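You operate a simulated robot arm through the tools that you are given. There is no shell and no other tool. Be economical: measure what you need, move in short steps, check, and stop when the job is done.

You are at the controls of a simulated robot arm. One attempt, no reset.

JOB
Load the yellow container under crane 5 into the teal ship, then park the crane, boom up.
Fine: the crane carries it into the empty middle cell; hoist up before the trolley moves; free the grab only once it has landed; parked = grab up, trolley at QUAY; leave crane 3.

The check looks at the end state, three seconds after you hand in, the way a careful person would. Anything else that was tipped, shoved, dropped, spilled or broken makes it a failure.

ROBOT AND FRAMES
A 6-joint arm with a two-finger parallel gripper, fixed in place. Base frame: the origin is at the foot of the arm, x ahead of it, y to its left, z up. Lengths are in mm, angles in degrees, forces in N, time in s.
With the tool pointing down near the work surface it reaches from about 180 to 840 mm from the base axis. Its first joint turns from -166.0 to 166.0 degrees. Payload 3.91 kg.
The TCP is the grasp point between the finger pads, 30 mm short of the fingertips. In the tool frame z runs along the fingers and y along their closing line. Largest opening 110 mm; finger width 20, thickness 10; the body of the gripper, 48 by 112 mm, starts 55 mm behind the TCP.
Orientation is told as [roll, pitch, yaw] about the base's x, y, z axes, in that order, counted from this pose: with the fingers straight down and closing along the base's y, the tool's x points along the base's -x, its y along +y and its z along -z.

CONTROLS
- The arm moves only by the tool servo_tool. Its argument "series" is one flat list of numbers, 7 for each row, row after row: the shift along the tool's x, y, z in mm, then the turn, a rotation vector about the tool's x, y, z in rad, then the gripper command, from -1 (shut) to 1 (fully open), values between in proportion. In form: [dx, dy, dz, rx, ry, rz, grip, dx, dy, dz, rx, ry, rz, grip, ...]. A call has 1 to 8 rows; each row is the pose to reach, as a shift and turn from the pose commanded when the call began, along the tool's axes at that moment. Rows are played at 5 a second. More than 50 mm and 8.6 degrees between two rows, or a gripper value outside its range, and nothing of the call is played. Where a pose cannot be reached the arm comes as near as it can. A force on the tool above 90 N (or 10 N above the force at the start of the call, whichever is more), or a blocked arm, ends the call early, and 0.2 s more pass. Each finger travels about 108 mm/s and halts on what it meets, pressing with about 37 N; the grip force reading is that of the motor and also rises with nothing between the fingers. The clock runs only during rows and for 0.2 s after the last one: add rows that repeat a pose to give the fingers time. It gives the time, the measured TCP pose, the force on the tool (base axes), the opening and the grip force at its end, in the units of the frame above (readings bear some noise).
- Cameras (640 x 400 px; columns grow to the right, rows downward): "scene" is fixed at [48.5, -500.5, 1572.2]; the picture's right is [-0.52, -0.85, 0.00], its down [-0.83, 0.51, -0.24] and it looks along [0.20, -0.13, -0.97] (base axes); focal length 319 px, centre (320, 200). "wrist" rides on the gripper at [77, 7, -114] in the tool frame; the picture's right is [-0.09, 1.00, 0.00], its down [-0.80, -0.07, -0.59] and it looks along [-0.59, -0.05, 0.80] (tool axes); focal length 270 px, centre (320, 200). There is no depth. A picture from a camera that has moved, and an enlarged one, comes with that camera's place and axes in the base frame and with its lens.
- capture(camera): a new picture of that camera. The clock stands still meanwhile.
- lift_body(by): slides the trunk up (or, below 0, down) by that many mm; the arm rides with it, the base frame stays. It gives what a move gives, with no picture.
- inspect(camera, box): a new picture of the part [left, top, right, bottom] of that camera's present view, enlarged. The clock stands still meanwhile.
- close_job(): hands the job in; it is judged then, once.

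Go step by step. Nothing tells you positions but the pictures and the camera data: compare them with the known pose of the tool, close in by small moves and look again before you grip or let go. The budget is 120 turns and 76 pictures, counting those below and the enlarged ones. Unless the task says otherwise, let go and move clear before handing in, and close with one line.

The tools are called after "Request:" as name(argument=value, ...) on one line, values as JSON. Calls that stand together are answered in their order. servo_tool: Moves the arm, as the interface text tells. Its arguments: {"type":"object","properties":{"series":{"type":"array"}},"required":["series"]} The other tools are called the same way: lift_body (by) slides the trunk up or down; capture (camera) takes a picture; inspect (camera, box) takes an enlarged picture of a part of a camera's view; close_job () hands the job in.

At the start:

```text
time_s: 0.0
tcp_pos: [290.6, -305.3, 1109.1]
ee_rot: [0.1, 0.0, 0.0]
wrist_force: [-0.1, 0.2, 0.0]
width: 110.1
finger_force: 0.0
trunk travel left (down, up): [-375.0, 165.0]
```

scene: 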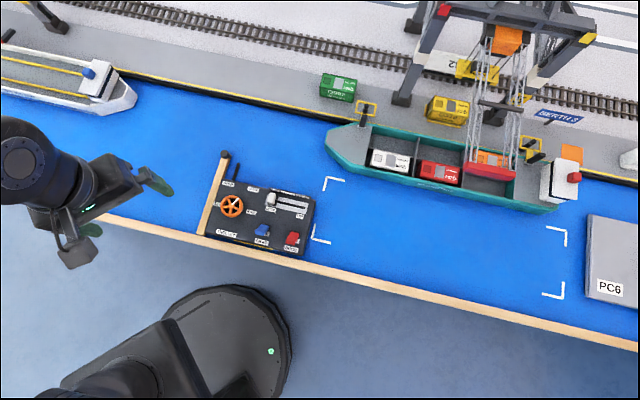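
wrist: 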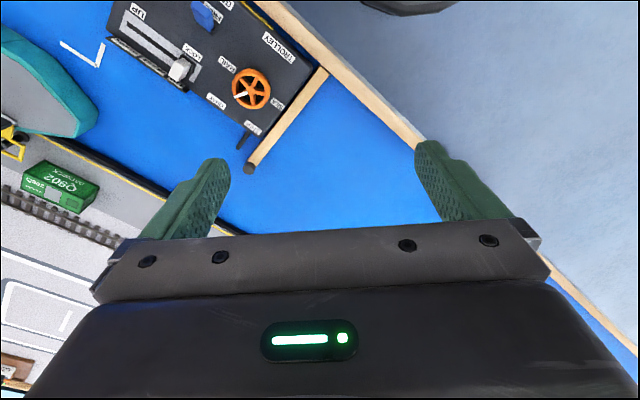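

I see a control panel with a wheel, a lever slider, blue and red switches, and the crane over the teal ship. I'll enlarge the panel and the crane first.

Request:
inspect(camera="scene", box=[190, 140, 340, 265])

Request:
inspect(camera="scene", box=[310, 0, 640, 220])

Request:
inspect(camera="wrist", box=[80, 0, 340, 180])

```text
3.20 times, centred on (265, 202) of scene
camera zoom: at [48.5, -500.5, 1572.2], right [-0.52, -0.85, 0.0], down [-0.83, 0.51, -0.24], along [0.2, -0.13, -0.97], focal length 1020 px, centre (496, 192)
```

zoom: 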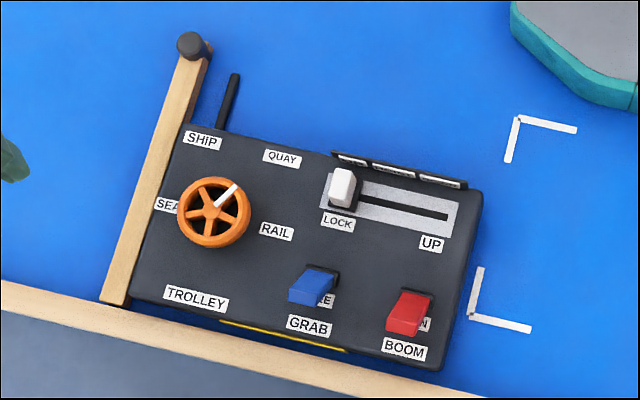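

```text
1.82 times, centred on (475, 110) of scene
camera zoom: at [48.5, -500.5, 1572.2], right [-0.52, -0.85, 0.0], down [-0.83, 0.51, -0.24], along [0.2, -0.13, -0.97], focal length 580 px, centre (38, 364)
```

zoom: 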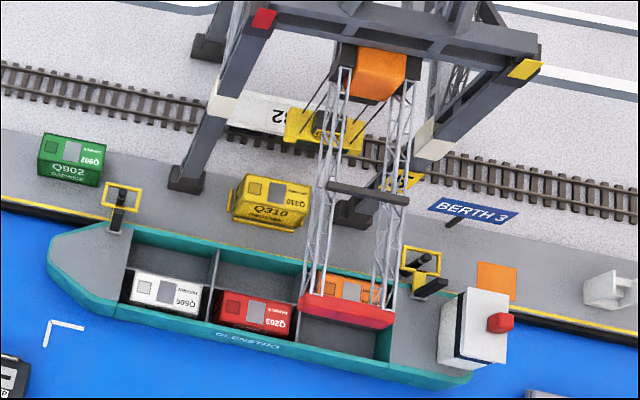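

```text
2.22 times, centred on (210, 90) of wrist
camera zoom: at [212.5, -298.8, 1224.4], right [0.09, 1.0, 0.0], down [0.8, -0.07, 0.59], along [0.59, -0.05, -0.8], focal length 601 px, centre (564, 444)
```

zoom: 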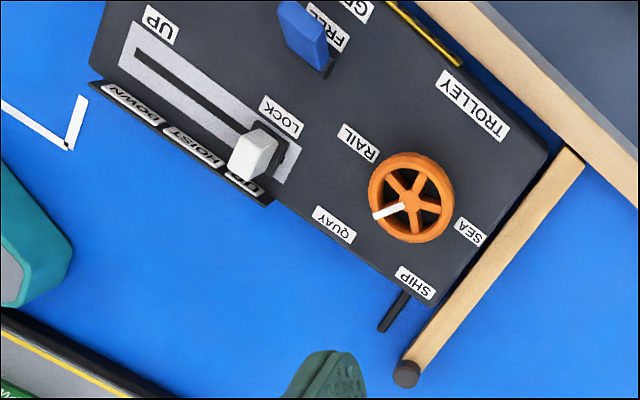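

The panel has a trolley wheel (SEA/SHIP/QUAY/RAIL), a hoist slider, a grab rocker and a boom rocker. I'll turn the wrist camera towards -y to study the crane and ship from the side.

Request:
servo_tool(series=[0, 0, 0, 0, 0, 0.145, 0, 0, 0, 0, 0, 0, 0.29, 0, 0, 0, 0, 0, 0, 0.435, 0, 0, 0, 0, 0, 0, 0.58, 0, 0, 0, 0, 0, 0, 0.725, 0, 0, 0, 0, 0, 0, 0.87, 0, 0, 0, 0, 0, 0, 1.015, 0, 0, 0, 0, 0, 0, 1.16, 0])

Request:
servo_tool(series=[0, 0, 0, 0, 0, 0.145, 0, 0, 0, 0, 0, 0, 0.29, 0, 0, 0, 0, 0, 0, 0.41, 0])

Request:
capture(camera="wrist")

```text
time_s: 1.8
tcp_pos: [289.0, -306.1, 1109.9]
ee_rot: [0.0, 0.1, -66.6]
wrist_force: [0.0, 0.1, 0.0]
width: 55.0
finger_force: 0.2
trunk travel left (down, up): [-375.0, 165.0]
```

```text
time_s: 2.6
tcp_pos: [288.9, -306.2, 1109.6]
ee_rot: [-0.1, 0.0, -90.0]
wrist_force: [0.1, -0.3, 1.1]
width: 54.9
finger_force: 0.1
trunk travel left (down, up): [-375.0, 165.0]
```

```text
70 pictures are left
camera wrist: at [296.8, -228.3, 1224.2], right [1.0, -0.09, 0.0], down [-0.07, -0.8, 0.59], along [-0.05, -0.59, -0.8], focal length 270 px, centre (320, 200)
```

wrist: 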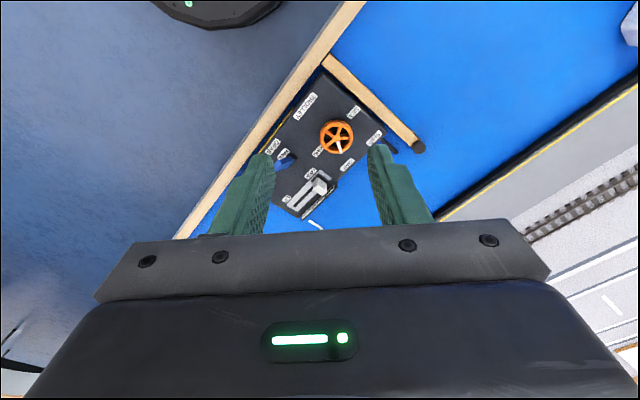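

The wrist camera looks forward but upside down, and its far half is hidden by the gripper. I'll move nearer the ship and tilt the tool forward so I can see the crane between the fingers.

Request:
servo_tool(series=[-31.75, -23.75, -5, 0, 0, -0.129, 1, -63.5, -47.5, -10, 0, 0, -0.258, 1, -95.25, -71.25, -15, 0, 0, -0.387, 1, -127, -95, -20, 0, 0, -0.516, 1, -158.75, -118.75, -25, 0, 0, -0.645, 1, -190.5, -142.5, -30, 0, 0, -0.774, 1, -222.25, -166.25, -35, 0, 0, -0.903, 1, -254, -190, -40, 0, 0, -1.03, 1])

Request:
servo_tool(series=[0, 0, 0, 0, -0.14, 0, 1, 0, 0, 0, 0, -0.28, 0, 1, 0, 0, 0, 0, -0.42, 0, 1, 0, 0, 0, 0, -0.56, 0, 1, 0, 0, 0, 0, -0.7, 0, 1, 0, 0, 0, 0, -0.8, 0, 1])

Request:
capture(camera="wrist")

```text
time_s: 4.4
tcp_pos: [99.2, -559.6, 1148.5]
ee_rot: [0.1, 0.1, -30.8]
wrist_force: [-0.2, 1.0, 0.1]
width: 109.9
finger_force: 0.1
trunk travel left (down, up): [-375.0, 165.0]
```

```text
time_s: 5.8
tcp_pos: [99.5, -560.2, 1150.9]
ee_rot: [0.0, -46.0, -30.9]
wrist_force: [-0.8, 0.4, 0.0]
width: 110.0
finger_force: 0.0
trunk travel left (down, up): [-375.0, 165.0]
```

```text
69 pictures are left
camera wrist: at [-13.3, -484.1, 1174.3], right [0.56, 0.82, 0.06], down [0.07, -0.13, 0.99], along [0.82, -0.55, -0.13], focal length 270 px, centre (320, 200)
```

wrist: 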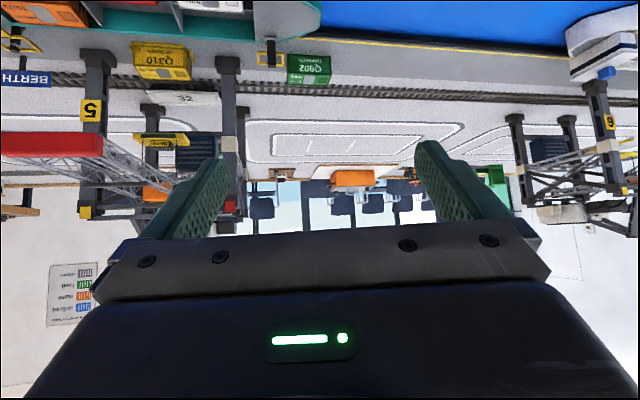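

Crane 5 is the left one with the yellow Q310 next to it, and its boom looks lowered over the ship. I'll zoom in on both cranes.

Request:
inspect(camera="wrist", box=[0, 0, 250, 230])

Request:
inspect(camera="wrist", box=[490, 60, 640, 240])

```text
1.74 times, centred on (125, 115) of wrist
camera zoom: at [-13.3, -484.1, 1174.3], right [0.56, 0.82, 0.06], down [0.07, -0.13, 0.99], along [0.82, -0.55, -0.13], focal length 470 px, centre (659, 348)
```

zoom: 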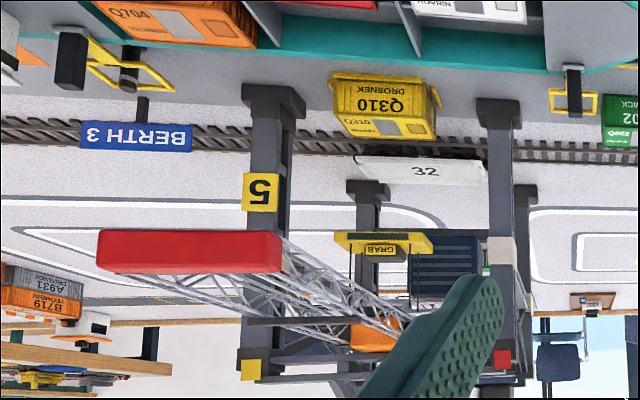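

```text
2.22 times, centred on (565, 150) of wrist
camera zoom: at [-13.3, -484.1, 1174.3], right [0.56, 0.82, 0.06], down [0.07, -0.13, 0.99], along [0.82, -0.55, -0.13], focal length 601 px, centre (-224, 311)
```

zoom: 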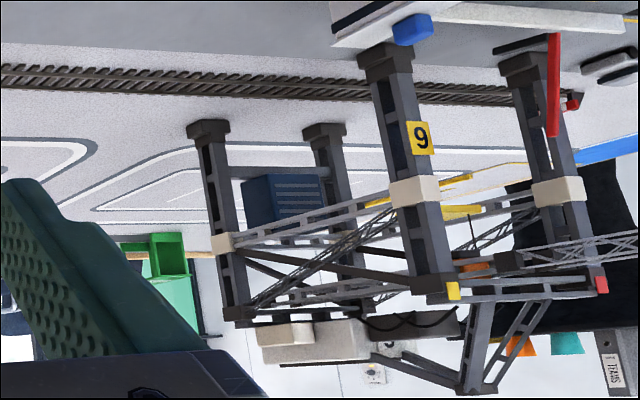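

Crane 5's boom is down and its grab is up. Next I want a view into the ship's hold, so I'll shift sideways and tilt back down.

Request:
servo_tool(series=[8, -39.4, -8.4, 0, 0.07, 0, 1, 16, -78.8, -16.8, 0, 0.14, 0, 1, 24, -118.2, -25.2, 0, 0.21, 0, 1, 32, -157.6, -33.6, 0, 0.28, 0, 1, 40, -197, -42, 0, 0.32, 0, 1])

Request:
capture(camera="wrist")

```text
time_s: 7.0
tcp_pos: [-52.4, -699.1, 1148.4]
ee_rot: [0.0, -27.4, -30.9]
wrist_force: [-0.6, 0.3, -0.5]
width: 109.9
finger_force: 0.1
trunk travel left (down, up): [-375.0, 165.0]
```

```text
66 pictures are left
camera wrist: at [-153.0, -631.1, 1214.3], right [0.58, 0.81, 0.04], down [0.34, -0.29, 0.9], along [0.74, -0.5, -0.44], focal length 270 px, centre (320, 200)
```

wrist: 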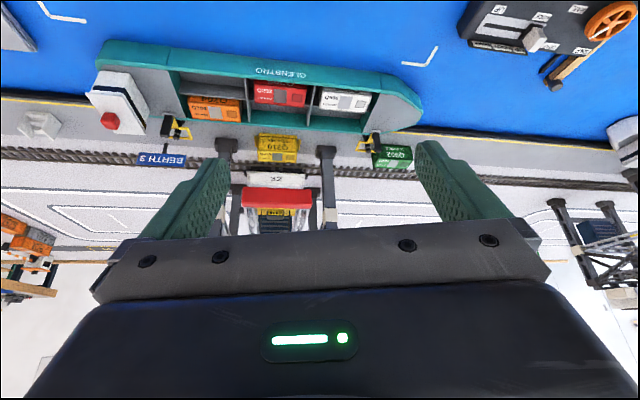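

The boom triangulates level at z≈1075, so it is down, with the trolley over the quay. I'll zoom into the ship's cells.

Request:
inspect(camera="wrist", box=[80, 30, 440, 240])

```text
1.78 times, centred on (260, 135) of wrist
camera zoom: at [-153.0, -631.1, 1214.3], right [0.58, 0.81, 0.04], down [0.34, -0.29, 0.9], along [0.74, -0.5, -0.44], focal length 480 px, centre (427, 316)
```

zoom: 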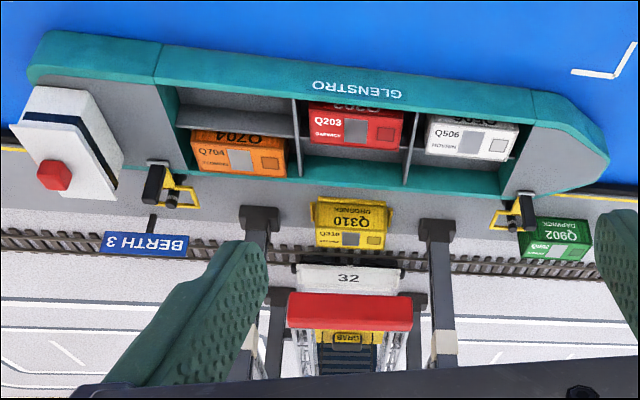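

The middle bay has red on the sea side and an empty cell on the quay side, so trolley SHIP should be the target. Now I'll go over the panel with the tool vertical and yawed to match the panel's ~45° orientation.

Request:
servo_tool(series=[0, 0, 0, 0, 0.12, 0, 1, 0, 0, 0, 0, 0.24, 0, 1, 0, 0, 0, 0, 0.36, 0, 1, 0, 0, 0, 0, 0.478, 0, 1])

Request:
servo_tool(series=[-15, 44.6, 16, 0, 0, 0.03, 1, -30, 89.2, 32, 0, 0, 0.06, 1, -45, 133.9, 48, 0, 0, 0.09, 1, -60, 178.5, 64, 0, 0, 0.12, 1, -75, 223, 80, 0, 0, 0.15, 1, -90, 268, 96, 0, 0, 0.18, 1, -105, 312, 112, 0, 0, 0.21, 1, -120, 357, 128, 0, 0, 0.246, 1])

Request:
capture(camera="wrist")

```text
time_s: 8.0
tcp_pos: [-50.4, -696.6, 1125.3]
ee_rot: [-1.4, -0.5, -30.9]
wrist_force: [0.1, 0.5, -0.1]
width: 110.1
finger_force: 0.0
out of reach, approached as far as the arm can: row 3, 4
trunk travel left (down, up): [-375.0, 165.0]
```

```text
time_s: 9.8
tcp_pos: [238.0, -450.1, 998.4]
ee_rot: [0.0, -0.1, -45.0]
wrist_force: [-0.4, 0.7, -0.8]
width: 110.1
finger_force: 0.1
trunk travel left (down, up): [-375.0, 165.0]
```

```text
64 pictures are left
camera wrist: at [187.8, -390.7, 1112.8], right [0.77, 0.64, 0.0], down [0.51, -0.62, 0.6], along [0.38, -0.46, -0.8], focal length 270 px, centre (320, 200)
```

wrist: 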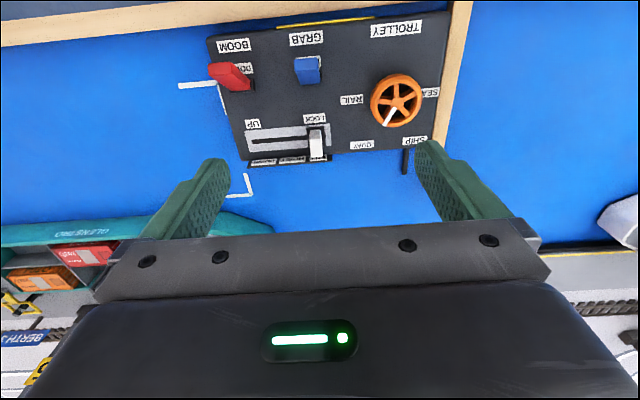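

The panel sits neatly in view, upside down. I'll enlarge it.

Request:
inspect(camera="wrist", box=[195, 0, 475, 180])

```text
2.22 times, centred on (335, 90) of wrist
camera zoom: at [187.8, -390.7, 1112.8], right [0.77, 0.64, 0.0], down [0.51, -0.62, 0.6], along [0.38, -0.46, -0.8], focal length 601 px, centre (287, 444)
```

zoom: 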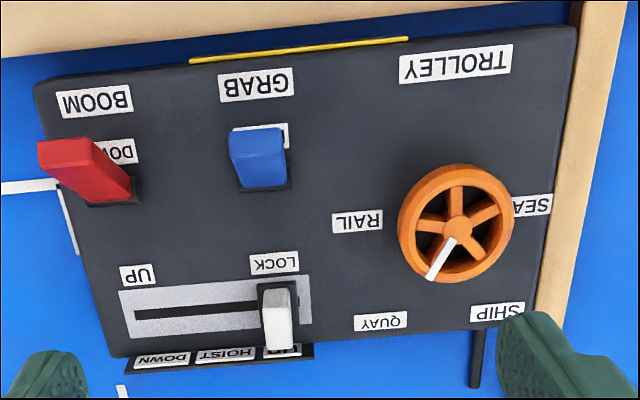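

The geometry reads as follows: the panel is at 45°, z≈795, and the hoist knob is near (270,-498), top ≈825, currently at UP. Grab is FREE, boom DOWN and trolley QUAY. I'll hover over the hoist knob and check.

Request:
servo_tool(series=[-19, -4, 33, 0, 0, 0, 0.1, -38, -8, 66, 0, 0, 0, 0.1, -56.6, -11.3, 105, 0, 0, 0, 0.1])

Request:
capture(camera="wrist")

Request:
inspect(camera="scene", box=[190, 140, 340, 265])

```text
time_s: 10.6
tcp_pos: [271.8, -497.7, 892.5]
ee_rot: [0.0, -0.1, -45.0]
wrist_force: [0.2, 0.1, 0.4]
width: 60.5
finger_force: 0.1
trunk travel left (down, up): [-375.0, 165.0]
```

```text
62 pictures are left
camera wrist: at [219.9, -438.5, 1007.1], right [0.77, 0.64, 0.0], down [0.52, -0.62, 0.6], along [0.38, -0.46, -0.8], focal length 270 px, centre (320, 200)
```

wrist: 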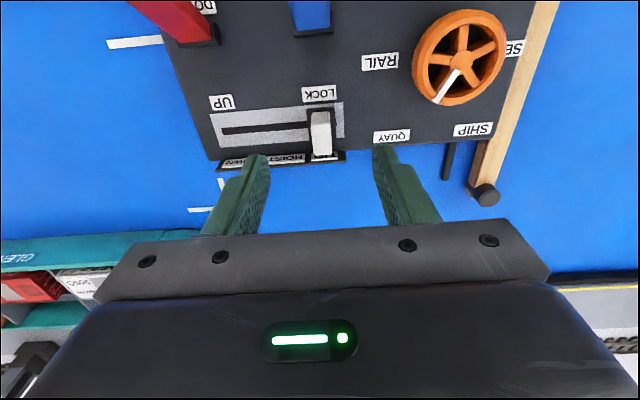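

```text
3.20 times, centred on (265, 202) of scene
camera zoom: at [48.5, -500.5, 1572.2], right [-0.52, -0.85, 0.0], down [-0.83, 0.51, -0.24], along [0.2, -0.13, -0.97], focal length 1020 px, centre (496, 192)
```

zoom: 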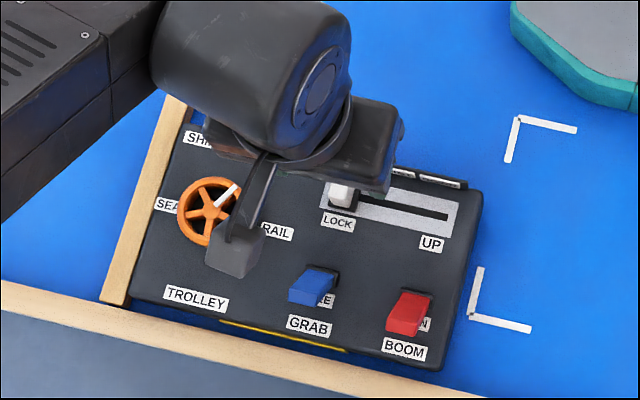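

The knob is about 2–3 mm off from the tool centre. I'll descend around it with the fingers on either side along the slot, then close.

Request:
servo_tool(series=[-3, -2.5, 20, 0, 0, 0, 0.1, -3, -2.5, 40, 0, 0, 0, 0.1, -3, -2.5, 56, 0, 0, 0, 0.1, -3, -2.5, 56, 0, 0, 0, -0.4, -3, -2.5, 56, 0, 0, 0, -1, -3, -2.5, 56, 0, 0, 0, -1])

Request:
capture(camera="wrist")

```text
time_s: 12.0
tcp_pos: [268.9, -501.5, 836.1]
ee_rot: [0.0, -0.1, -44.9]
wrist_force: [0.3, 1.2, -2.4]
width: 13.3
finger_force: 45.0
trunk travel left (down, up): [-375.0, 165.0]
```

```text
60 pictures are left
camera wrist: at [219.4, -442.5, 950.4], right [0.77, 0.64, 0.0], down [0.52, -0.62, 0.6], along [0.38, -0.46, -0.8], focal length 270 px, centre (320, 200)
```

wrist: 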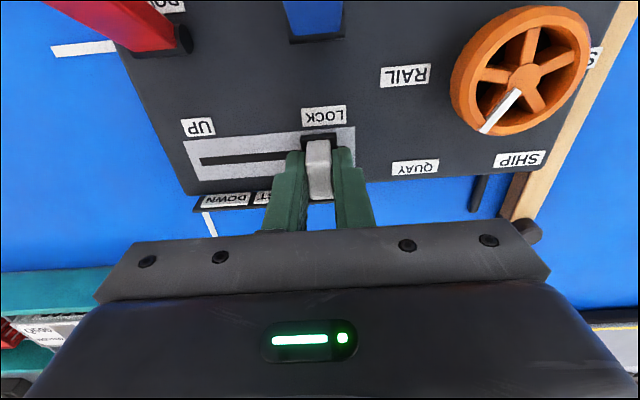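

The knob is gripped at 13 mm width. I'll slide it part way toward DOWN and see how the crane responds.

Request:
servo_tool(series=[0, -10, 0, 0, 0, 0, -1, 0, -20, 0, 0, 0, 0, -1, 0, -30, 0, 0, 0, 0, -1, 0, -40, 0, 0, 0, 0, -1])

Request:
capture(camera="wrist")

Request:
inspect(camera="scene", box=[310, 0, 640, 220])

```text
time_s: 13.0
tcp_pos: [240.3, -530.7, 836.5]
ee_rot: [0.2, -0.1, -45.0]
wrist_force: [-3.1, 2.8, -6.3]
width: 13.4
finger_force: 44.8
trunk travel left (down, up): [-375.0, 165.0]
```

```text
59 pictures are left
camera wrist: at [190.1, -472.1, 950.4], right [0.77, 0.64, 0.0], down [0.52, -0.62, 0.6], along [0.38, -0.46, -0.8], focal length 270 px, centre (320, 200)
```

wrist: 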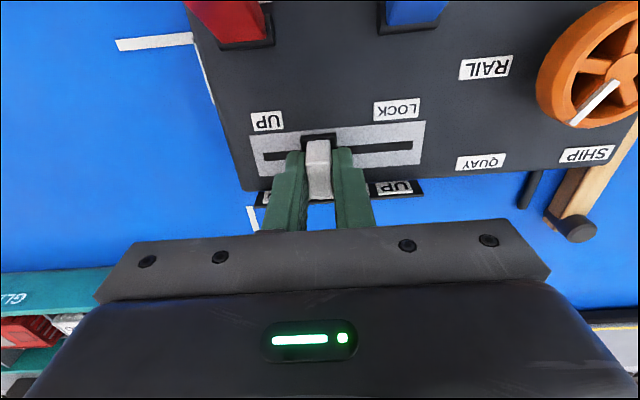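

```text
1.82 times, centred on (475, 110) of scene
camera zoom: at [48.5, -500.5, 1572.2], right [-0.52, -0.85, 0.0], down [-0.83, 0.51, -0.24], along [0.2, -0.13, -0.97], focal length 580 px, centre (38, 364)
```

zoom: 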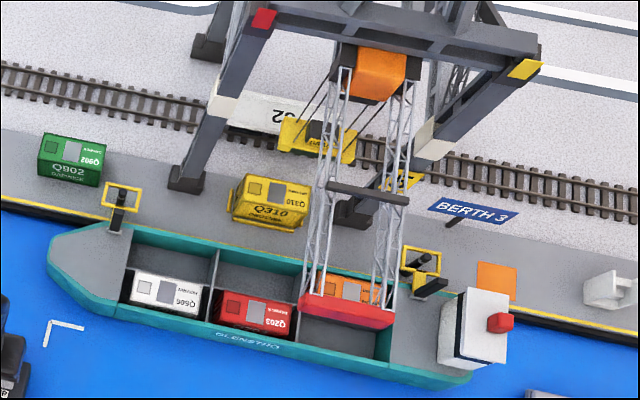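

The spreader has started to lower. I'll push the knob on to the DOWN end gently.

Request:
servo_tool(series=[0, -7, 0, 0, 0, 0, -1, 0, -14, 0, 0, 0, 0, -1, 0, -20, 0, 0, 0, 0, -1, 0, -23, 0, 0, 0, 0, -1, 0, -23, 0, 0, 0, 0, -1])

Request:
capture(camera="wrist")

Request:
inspect(camera="scene", box=[310, 0, 640, 220])

```text
time_s: 14.2
tcp_pos: [223.6, -547.5, 837.0]
ee_rot: [0.1, -0.1, -45.0]
wrist_force: [-3.3, 3.5, -6.4]
width: 13.4
finger_force: 45.4
trunk travel left (down, up): [-375.0, 165.0]
```

```text
57 pictures are left
camera wrist: at [173.8, -488.3, 950.4], right [0.77, 0.64, 0.0], down [0.52, -0.62, 0.6], along [0.38, -0.46, -0.8], focal length 270 px, centre (320, 200)
```

wrist: 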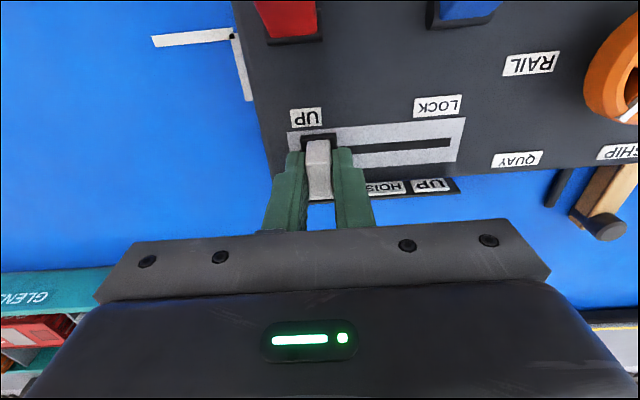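

```text
1.82 times, centred on (475, 110) of scene
camera zoom: at [48.5, -500.5, 1572.2], right [-0.52, -0.85, 0.0], down [-0.83, 0.51, -0.24], along [0.2, -0.13, -0.97], focal length 580 px, centre (38, 364)
```

zoom: 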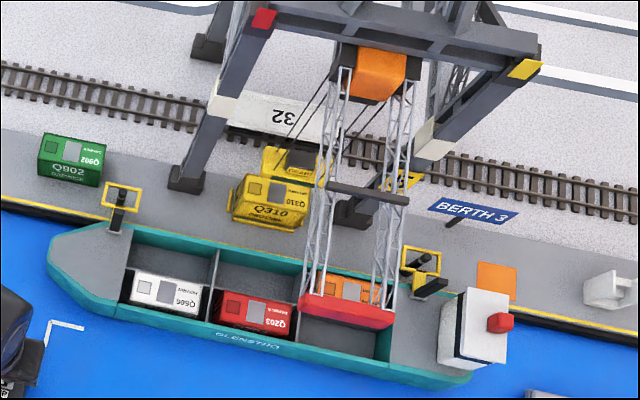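

The grab is descending toward the container. I'll hold and watch.

Request:
servo_tool(series=[0, -2, 0, 0, 0, 0, -1, 0, -2, 0, 0, 0, 0, -1, 0, -2, 0, 0, 0, 0, -1, 0, -2, 0, 0, 0, 0, -1, 0, -2, 0, 0, 0, 0, -1, 0, -2, 0, 0, 0, 0, -1, 0, -2, 0, 0, 0, 0, -1, 0, -2, 0, 0, 0, 0, -1])

Request:
inspect(camera="scene", box=[310, 0, 640, 220])

```text
time_s: 16.0
tcp_pos: [223.5, -548.2, 835.0]
ee_rot: [0.1, -0.1, -45.0]
wrist_force: [-0.1, 6.8, -10.1]
width: 13.2
finger_force: 45.0
trunk travel left (down, up): [-375.0, 165.0]
```

```text
1.82 times, centred on (475, 110) of scene
camera zoom: at [48.5, -500.5, 1572.2], right [-0.52, -0.85, 0.0], down [-0.83, 0.51, -0.24], along [0.2, -0.13, -0.97], focal length 580 px, centre (38, 364)
```

zoom: 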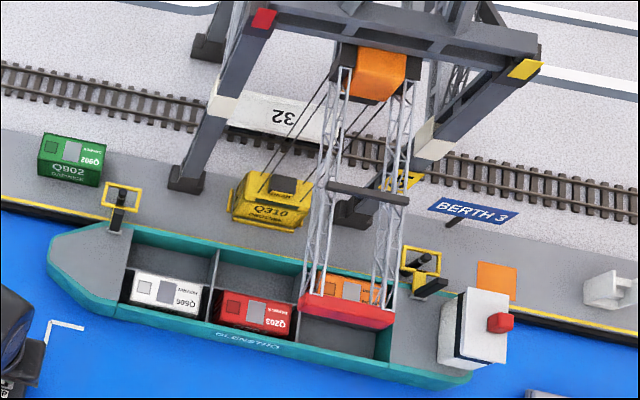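

The grab is seated on the container. I'll let go of the knob, rise, and move to the robot side of the blue GRAB lever with fingers shut.

Request:
servo_tool(series=[0, 0, 0, 0, 0, 0, 0, 0, 0, 0, 0, 0, 0, 0, 0, 0, -35, 0, 0, 0, 0, 38, 23, -60, 0, 0, 0, -0.5, 76, 46, -60, 0, 0, 0, -1, 113, 71, -60, 0, 0, 0, -1])

Request:
capture(camera="wrist")

Request:
inspect(camera="scene", box=[420, 60, 540, 140])

```text
refused: row 4 steps farther than a row can; nothing moved
```

```text
54 pictures are left
camera wrist: at [172.9, -489.3, 950.5], right [0.77, 0.64, 0.0], down [0.52, -0.62, 0.6], along [0.38, -0.46, -0.8], focal length 270 px, centre (320, 200)
```

wrist: 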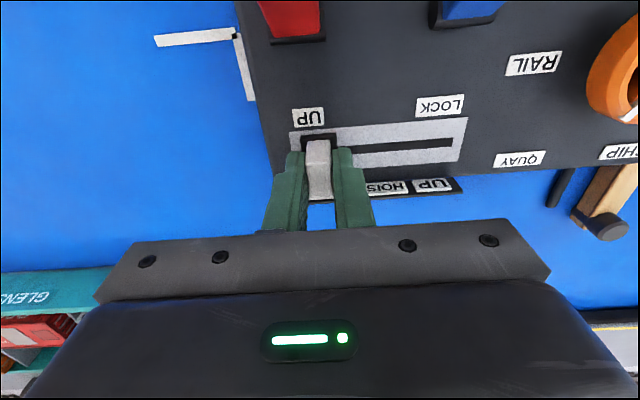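

```text
5.00 times, centred on (480, 100) of scene
camera zoom: at [48.5, -500.5, 1572.2], right [-0.52, -0.85, 0.0], down [-0.83, 0.51, -0.24], along [0.2, -0.13, -0.97], focal length 1594 px, centre (-480, 700)
```

zoom: 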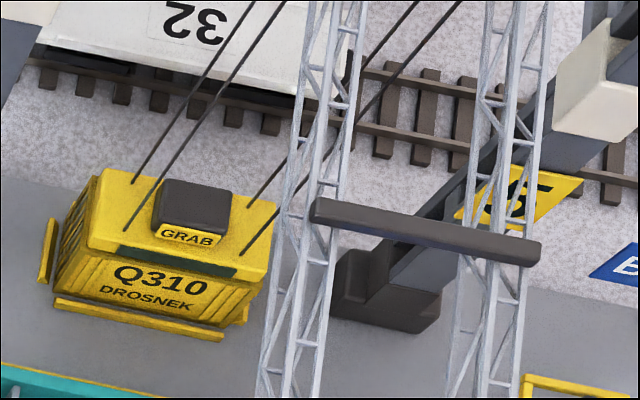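

The grab rests squarely on Q310. That last call was refused because one step was too long, so I'll redo it in smaller steps.

Request:
servo_tool(series=[0, 0, 0, 0, 0, 0, -0.3, 0, 0, 0, 0, 0, 0, -0.2, 0, 0, -35, 0, 0, 0, -0.2, 30, 18, -60, 0, 0, 0, -0.5, 60, 36, -60, 0, 0, 0, -1, 90, 54, -60, 0, 0, 0, -1, 113, 71, -60, 0, 0, 0, -1])

Request:
capture(camera="wrist")

```text
time_s: 17.6
tcp_pos: [194.4, -419.5, 895.9]
ee_rot: [-0.1, -0.1, -45.0]
wrist_force: [-0.5, 0.0, 0.5]
width: 0.0
finger_force: 36.4
trunk travel left (down, up): [-375.0, 165.0]
```

```text
52 pictures are left
camera wrist: at [143.8, -360.5, 1010.6], right [0.77, 0.64, 0.0], down [0.52, -0.62, 0.6], along [0.38, -0.46, -0.8], focal length 270 px, centre (320, 200)
```

wrist: 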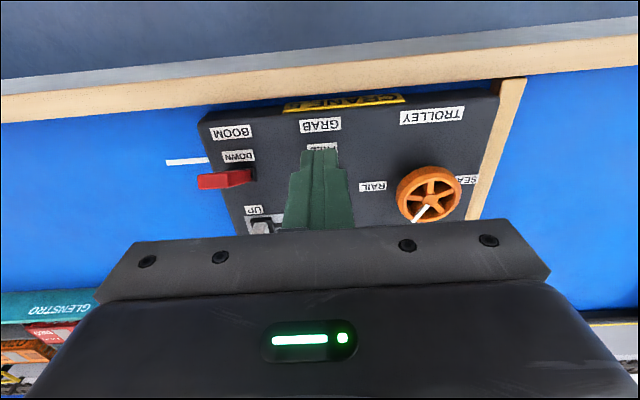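

The fingers are shut just on the robot side of the blue lever, and the label confirms this is the CRANE 5 panel. I'll lower and push the lever toward LOCK.

Request:
servo_tool(series=[9, -2, 20, 0, 0, 0, -1, 9, -2, 52, 0, 0, 0, -1, -3, -2, 52, 0, 0, 0, -1, -15, -2, 52, 0, 0, 0, -1, -27, -2, 52, 0, 0, 0, -1, -38, -2, 52, 0, 0, 0, -1, -48, -2, 52, 0, 0, 0, -1, -56, -2, 52, 0, 0, 0, -1])

Request:
capture(camera="wrist")

Request:
inspect(camera="scene", box=[190, 140, 340, 265])

```text
time_s: 19.4
tcp_pos: [218.4, -446.6, 845.0]
ee_rot: [0.5, 2.1, -45.1]
wrist_force: [-42.4, 27.3, 37.9]
width: 0.1
finger_force: 37.0
trunk travel left (down, up): [-375.0, 165.0]
stopped in row 8: the force on the tool passed its limit (the readings are from after the stop); the commanded pose is now the measured one
```

```text
51 pictures are left
camera wrist: at [170.1, -390.7, 961.8], right [0.77, 0.64, 0.01], down [0.53, -0.64, 0.56], along [0.37, -0.43, -0.83], focal length 270 px, centre (320, 200)
```

wrist: 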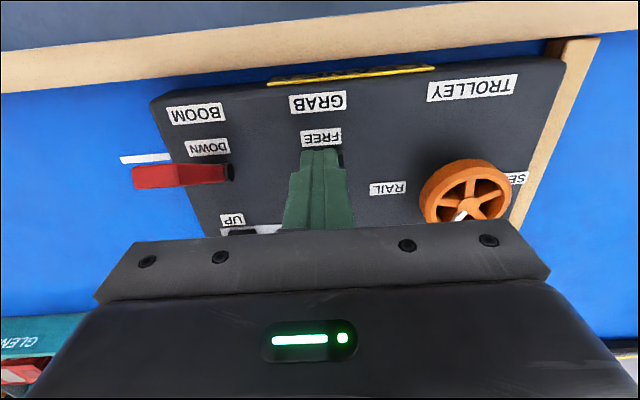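

```text
3.20 times, centred on (265, 202) of scene
camera zoom: at [48.5, -500.5, 1572.2], right [-0.52, -0.85, 0.0], down [-0.83, 0.51, -0.24], along [0.2, -0.13, -0.97], focal length 1020 px, centre (496, 192)
```

zoom: 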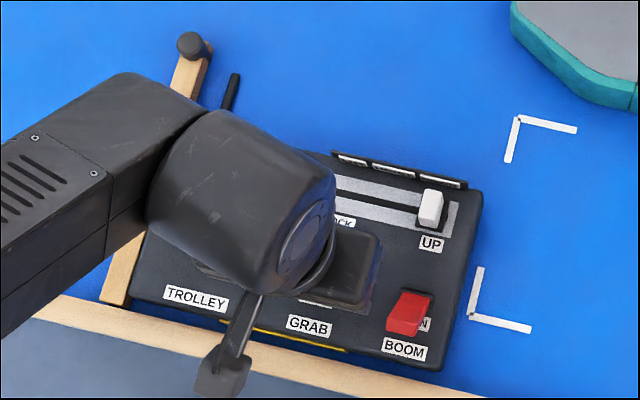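

The push met firm resistance at about the lever's base. I'll back off, rise and look at the lever.

Request:
servo_tool(series=[12, 0, 0, 0, 0, 0, -1, 25, 0, -5, 0, 0, 0, -1, 50, 0, -50, 0, 0, 0, -1, 60, 40, -80, 0, 0, 0, -1, 60, 75, -80, 0, 0, 0, -1])

Request:
capture(camera="wrist")

Request:
inspect(camera="scene", box=[190, 140, 340, 265])

```text
refused: row 3 steps farther than a row can; nothing moved
```

```text
49 pictures are left
camera wrist: at [170.1, -390.7, 961.8], right [0.77, 0.64, 0.01], down [0.53, -0.64, 0.56], along [0.37, -0.43, -0.83], focal length 270 px, centre (320, 200)
```

wrist: 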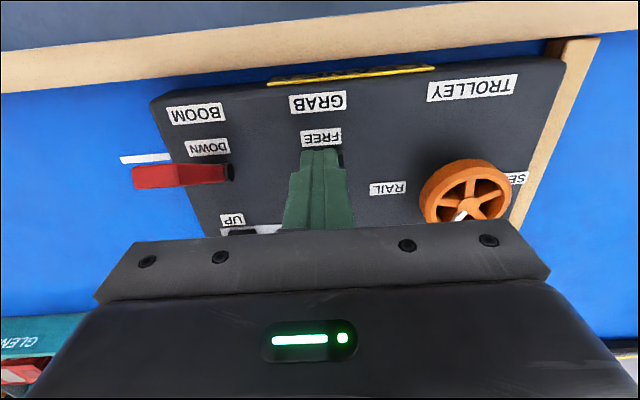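

```text
3.20 times, centred on (265, 202) of scene
camera zoom: at [48.5, -500.5, 1572.2], right [-0.52, -0.85, 0.0], down [-0.83, 0.51, -0.24], along [0.2, -0.13, -0.97], focal length 1020 px, centre (496, 192)
```

zoom: 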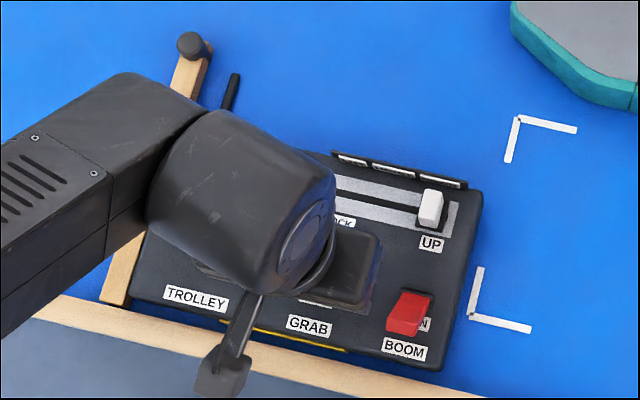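

I'll retry the retreat with shorter steps, straightening the small tilt as well.

Request:
servo_tool(series=[12, 0, 0, 0, 0, 0, -1, 25, 0, -5, 0, -0.037, 0, -1, 40, 10, -40, 0, -0.037, 0, -1, 45, 35, -75, 0, -0.037, 0, -1, 45, 75, -85, 0, -0.037, 0, -1])

Request:
capture(camera="wrist")

```text
time_s: 20.6
tcp_pos: [249.3, -366.0, 926.4]
ee_rot: [0.5, -0.3, -45.0]
wrist_force: [-0.4, -0.5, 0.4]
width: 0.2
finger_force: 37.0
trunk travel left (down, up): [-375.0, 165.0]
```

```text
47 pictures are left
camera wrist: at [197.3, -307.9, 1040.9], right [0.77, 0.64, 0.01], down [0.51, -0.62, 0.6], along [0.39, -0.45, -0.8], focal length 270 px, centre (320, 200)
```

wrist: 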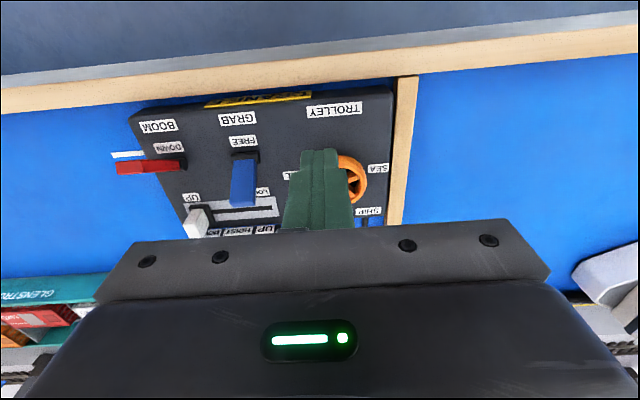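

The blue lever now leans to LOCK, with FREE exposed. Next I'll return to the hoist knob at its DOWN end and grip it.

Request:
servo_tool(series=[-28, -37, 0, 0, 0, 0, -0.2, -56, -74, 0, 0, 0, 0, 0, -84, -111, 0, 0, 0, 0, 0, -111, -147, 10, 0, 0, 0, 0, -111, -147, 50, 0, 0, 0, 0])

Request:
capture(camera="wrist")

```text
time_s: 21.8
tcp_pos: [222.0, -550.4, 873.9]
ee_rot: [0.6, -0.3, -45.0]
wrist_force: [0.2, 0.6, 0.1]
width: 55.1
finger_force: 0.0
trunk travel left (down, up): [-375.0, 165.0]
```

```text
46 pictures are left
camera wrist: at [170.9, -491.4, 988.8], right [0.77, 0.64, 0.01], down [0.51, -0.62, 0.6], along [0.39, -0.45, -0.8], focal length 270 px, centre (320, 200)
```

wrist: 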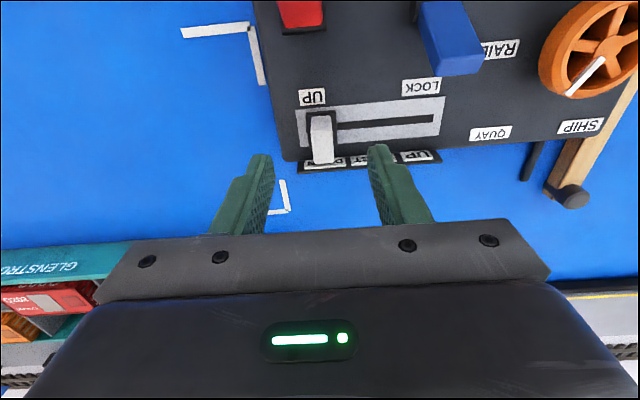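

The knob is centred between the fingers. I'll descend, grip, and slide it to UP.

Request:
servo_tool(series=[1, 1, 37, 0, 0, 0, 0, 1, 1, 37, 0, 0, 0, -1, 1, 1, 37, 0, 0, 0, -1, 1, 15, 37, 0, 0, 0, -1, 1, 30, 37, 0, 0, 0, -1, 1, 45, 37, 0, 0, 0, -1, 1, 58, 37, 0, 0, 0, -1, 1, 66, 37, 0, 0, 0, -1])

Request:
servo_tool(series=[0, 2, 0, 0, 0, 0, -1, 0, 3, 0, 0, 0, 0, -1, 0, 3, 0, 0, 0, 0, -1, 0, 3, 0, 0, 0, 0, -1])

Request:
inspect(camera="scene", box=[310, 0, 640, 220])

```text
time_s: 23.6
tcp_pos: [268.4, -502.3, 838.4]
ee_rot: [0.6, 0.1, -44.9]
wrist_force: [-2.4, 3.9, -25.4]
width: 13.4
finger_force: 44.7
trunk travel left (down, up): [-375.0, 165.0]
```

```text
time_s: 24.6
tcp_pos: [269.5, -501.7, 837.7]
ee_rot: [0.6, 0.0, -45.0]
wrist_force: [-7.5, 9.9, -35.0]
width: 13.5
finger_force: 45.6
trunk travel left (down, up): [-375.0, 165.0]
```

```text
1.82 times, centred on (475, 110) of scene
camera zoom: at [48.5, -500.5, 1572.2], right [-0.52, -0.85, 0.0], down [-0.83, 0.51, -0.24], along [0.2, -0.13, -0.97], focal length 580 px, centre (38, 364)
```

zoom: 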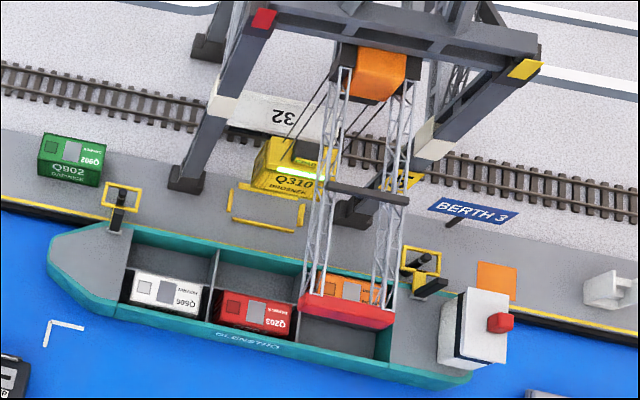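

The container is rising with the grab. I'll release the knob, climb and move over the trolley wheel.

Request:
servo_tool(series=[0, 0, 0, 0, 0, 0, -0.2, 0, 0, 0, 0, 0, 0, 0, 0, 0, -40, 0, 0, 0, 0.2, 0, 0, -80, 0, 0, 0, 0.5, 14, 31, -95, 0, 0, 0, 0.6, 28, 62, -95, 0, 0, 0, 0.6, 42, 94, -95, 0, 0, 0, 0.6])

Request:
capture(camera="wrist")

Request:
inspect(camera="scene", box=[310, 0, 640, 220])

```text
time_s: 26.2
tcp_pos: [306.2, -405.5, 935.6]
ee_rot: [0.5, -0.2, -45.0]
wrist_force: [-0.9, 0.3, 0.4]
width: 88.0
finger_force: 0.0
trunk travel left (down, up): [-375.0, 165.0]
```

```text
44 pictures are left
camera wrist: at [255.1, -346.8, 1049.6], right [0.77, 0.64, 0.01], down [0.51, -0.62, 0.6], along [0.39, -0.45, -0.8], focal length 270 px, centre (320, 200)
```

wrist: 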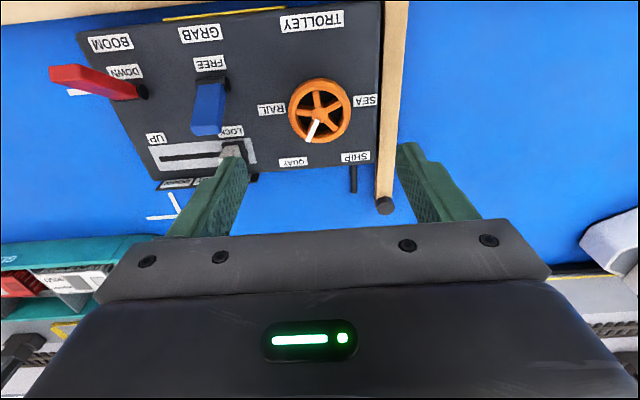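

```text
1.82 times, centred on (475, 110) of scene
camera zoom: at [48.5, -500.5, 1572.2], right [-0.52, -0.85, 0.0], down [-0.83, 0.51, -0.24], along [0.2, -0.13, -0.97], focal length 580 px, centre (38, 364)
```

zoom: 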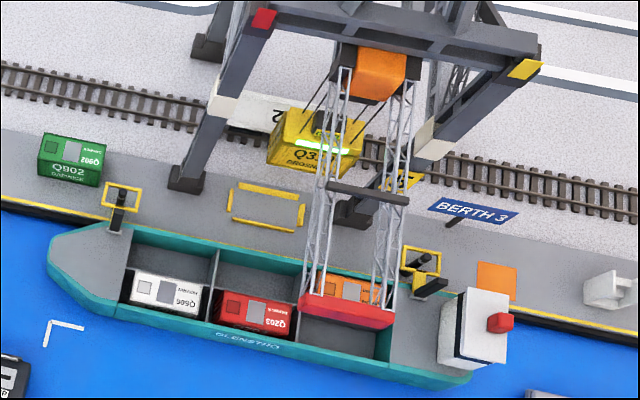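

The load is at the top, and the wheel centre is about 3 mm nearer than the tool. I'll descend around the wheel with about 75 mm opening.

Request:
servo_tool(series=[3, 0, 40, 0.006, -0.006, 0, 0.36, 3, 0, 75, 0.006, -0.006, 0, 0.36, 3, 0, 75, 0.006, -0.006, 0, 0.36])

Request:
capture(camera="wrist")

```text
time_s: 27.0
tcp_pos: [302.5, -403.0, 858.7]
ee_rot: [0.0, -0.6, -45.0]
wrist_force: [-0.5, 0.5, -0.1]
width: 74.8
finger_force: 0.0
trunk travel left (down, up): [-375.0, 165.0]
```

```text
42 pictures are left
camera wrist: at [252.1, -343.6, 972.2], right [0.77, 0.64, 0.0], down [0.51, -0.61, 0.6], along [0.39, -0.46, -0.8], focal length 270 px, centre (320, 200)
```

wrist: 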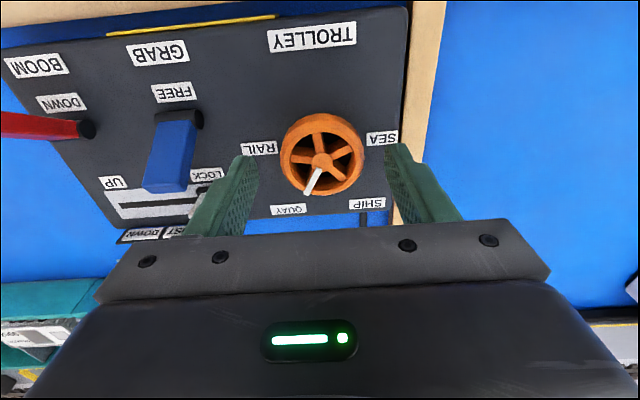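

The wheel is centred to within a few mm. I'll correct, descend the last 25 mm, and close on the rim.

Request:
servo_tool(series=[-2.5, 1, 13, 0.007, 0.007, 0, 0.36, -2.5, 1, 25, 0.007, 0.007, 0, 0.36, -2.5, 1, 25, 0.007, 0.007, 0, 0, -2.5, 1, 25, 0.007, 0.007, 0, -1, -2.5, 1, 25, 0.007, 0.007, 0, -1])

Request:
capture(camera="wrist")

```text
time_s: 28.2
tcp_pos: [305.2, -404.6, 833.9]
ee_rot: [-0.2, -0.2, -44.9]
wrist_force: [0.2, -0.9, -2.2]
width: 53.5
finger_force: 45.6
trunk travel left (down, up): [-375.0, 165.0]
```

```text
41 pictures are left
camera wrist: at [256.6, -345.3, 948.0], right [0.77, 0.64, 0.0], down [0.52, -0.61, 0.6], along [0.38, -0.46, -0.8], focal length 270 px, centre (320, 200)
```

wrist: 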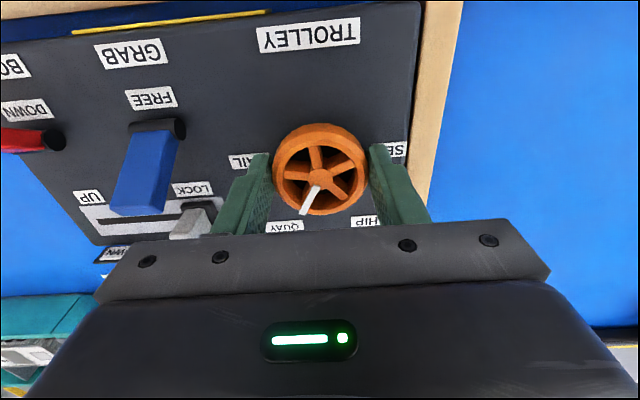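

The rim is gripped. I'll turn counter-clockwise (seen from above) toward SHIP in small steps.

Request:
servo_tool(series=[0, 0, 0, 0, 0, -0.12, -1, 0, 0, 0, 0, 0, -0.24, -1, 0, 0, 0, 0, 0, -0.36, -1, 0, 0, 0, 0, 0, -0.48, -1, 0, 0, 0, 0, 0, -0.6, -1, 0, 0, 0, 0, 0, -0.72, -1, 0, 0, 0, 0, 0, -0.84, -1])

Request:
capture(camera="wrist")

Request:
inspect(camera="scene", box=[310, 0, 640, 220])

```text
time_s: 29.8
tcp_pos: [307.3, -407.0, 833.6]
ee_rot: [-0.1, 0.2, 3.1]
wrist_force: [-19.7, -15.4, -32.1]
width: 53.4
finger_force: 44.8
trunk travel left (down, up): [-375.0, 165.0]
```

```text
40 pictures are left
camera wrist: at [228.8, -403.8, 948.7], right [0.03, 1.0, 0.0], down [0.81, -0.03, 0.59], along [0.59, -0.02, -0.81], focal length 270 px, centre (320, 200)
```

wrist: 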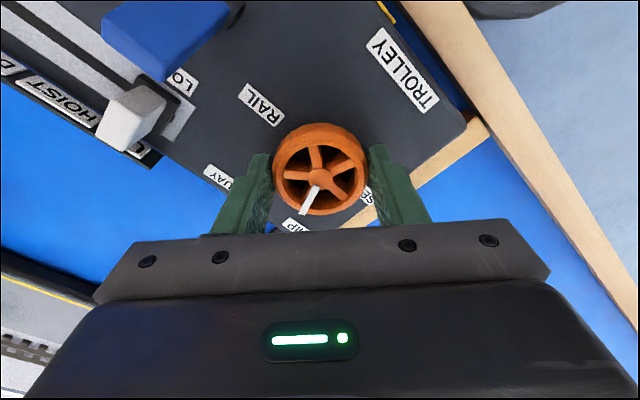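

```text
1.82 times, centred on (475, 110) of scene
camera zoom: at [48.5, -500.5, 1572.2], right [-0.52, -0.85, 0.0], down [-0.83, 0.51, -0.24], along [0.2, -0.13, -0.97], focal length 580 px, centre (38, 364)
```

zoom: 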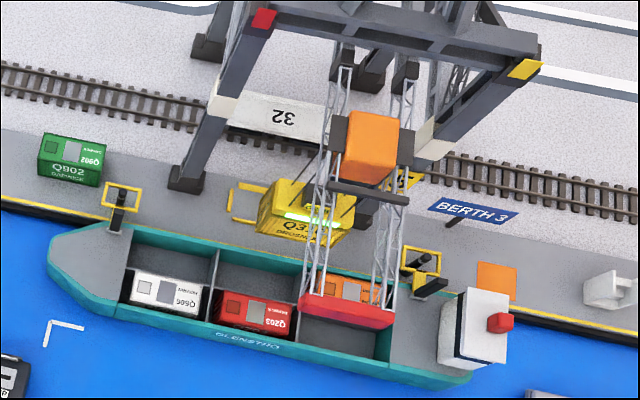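

The trolley is moving toward the ship and the pointer looks near SHIP. I'll hold for a moment and watch.

Request:
servo_tool(series=[0, 0, 0, 0, 0, 0, -1, 0, 0, 0, 0, 0, 0, -1, 0, 0, 0, 0, 0, 0, -1, 0, 0, 0, 0, 0, 0, -1, 0, 0, 0, 0, 0, 0, -1, 0, 0, 0, 0, 0, 0, -1, 0, 0, 0, 0, 0, 0, -1, 0, 0, 0, 0, 0, 0, -1])

Request:
inspect(camera="scene", box=[310, 0, 640, 220])

Request:
inspect(camera="wrist", box=[180, 80, 440, 250])

```text
time_s: 31.6
tcp_pos: [306.5, -406.4, 833.9]
ee_rot: [-0.2, 0.0, 3.1]
wrist_force: [-25.0, -16.3, -30.1]
width: 53.0
finger_force: 45.4
trunk travel left (down, up): [-375.0, 165.0]
```

```text
1.82 times, centred on (475, 110) of scene
camera zoom: at [48.5, -500.5, 1572.2], right [-0.52, -0.85, 0.0], down [-0.83, 0.51, -0.24], along [0.2, -0.13, -0.97], focal length 580 px, centre (38, 364)
```

zoom: 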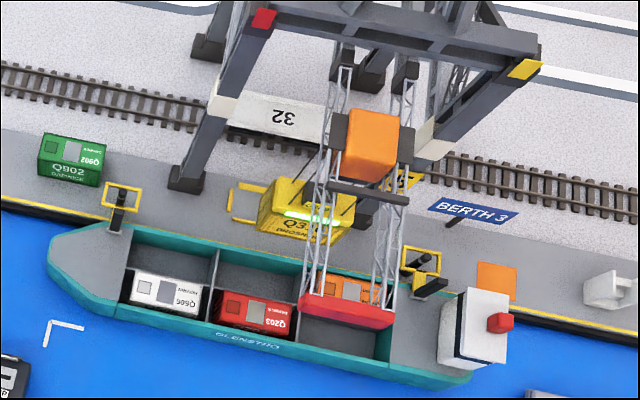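

```text
2.35 times, centred on (310, 165) of wrist
camera zoom: at [229.2, -403.5, 949.4], right [0.03, 1.0, 0.0], down [0.8, -0.03, 0.59], along [0.59, -0.02, -0.8], focal length 636 px, centre (344, 282)
```

zoom: 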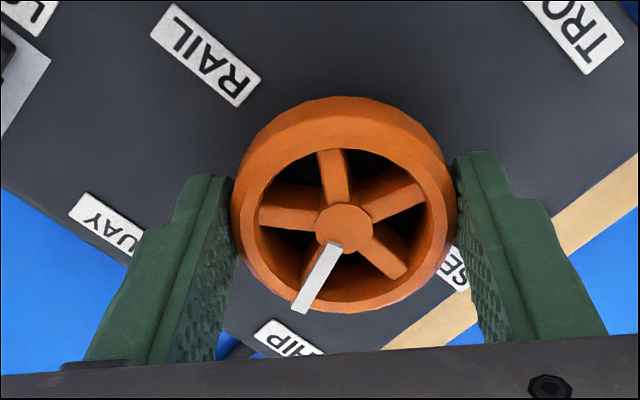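

The trolley position follows the wheel continuously, and the pointer measures about 19° past the panel's axis, against -29° at QUAY. SHIP is probably at +30°, so I'll turn another ~11°.

Request:
servo_tool(series=[0, 0, 0, 0, 0, -0.1, -1, 0, 0, 0, 0, 0, -0.19, -1, 0, 0, 0, 0, 0, -0.19, -1, 0, 0, 0, 0, 0, -0.19, -1, 0, 0, 0, 0, 0, -0.19, -1, 0, 0, 0, 0, 0, -0.19, -1])

Request:
inspect(camera="scene", box=[310, 0, 640, 220])

Request:
inspect(camera="wrist", box=[180, 80, 440, 250])

```text
time_s: 33.0
tcp_pos: [306.7, -406.0, 833.9]
ee_rot: [-0.2, 0.0, 14.0]
wrist_force: [-19.7, -15.6, -23.7]
width: 52.9
finger_force: 45.2
trunk travel left (down, up): [-375.0, 165.0]
```

```text
1.82 times, centred on (475, 110) of scene
camera zoom: at [48.5, -500.5, 1572.2], right [-0.52, -0.85, 0.0], down [-0.83, 0.51, -0.24], along [0.2, -0.13, -0.97], focal length 580 px, centre (38, 364)
```

zoom: 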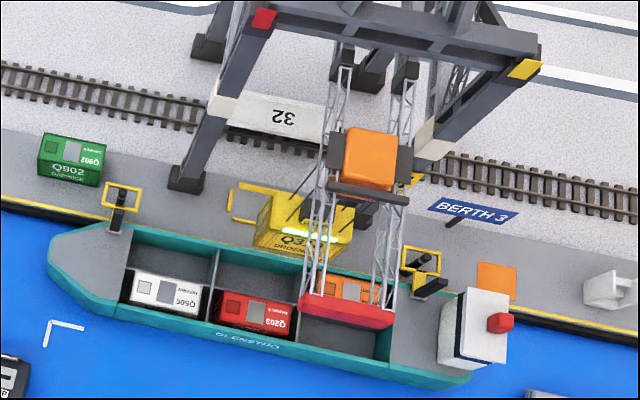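

```text
2.35 times, centred on (310, 165) of wrist
camera zoom: at [230.2, -418.1, 949.5], right [-0.16, 0.99, 0.0], down [0.79, 0.13, 0.59], along [0.59, 0.09, -0.8], focal length 636 px, centre (344, 282)
```

zoom: 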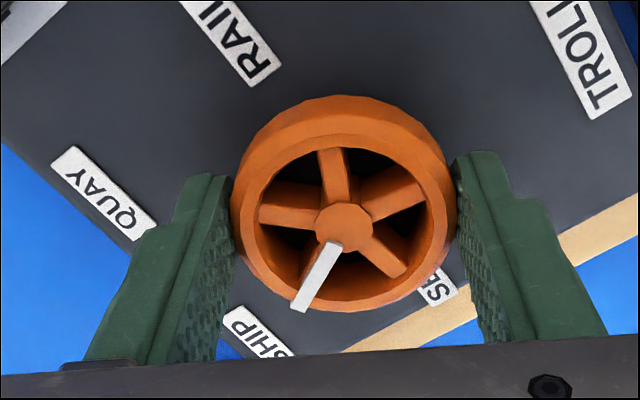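

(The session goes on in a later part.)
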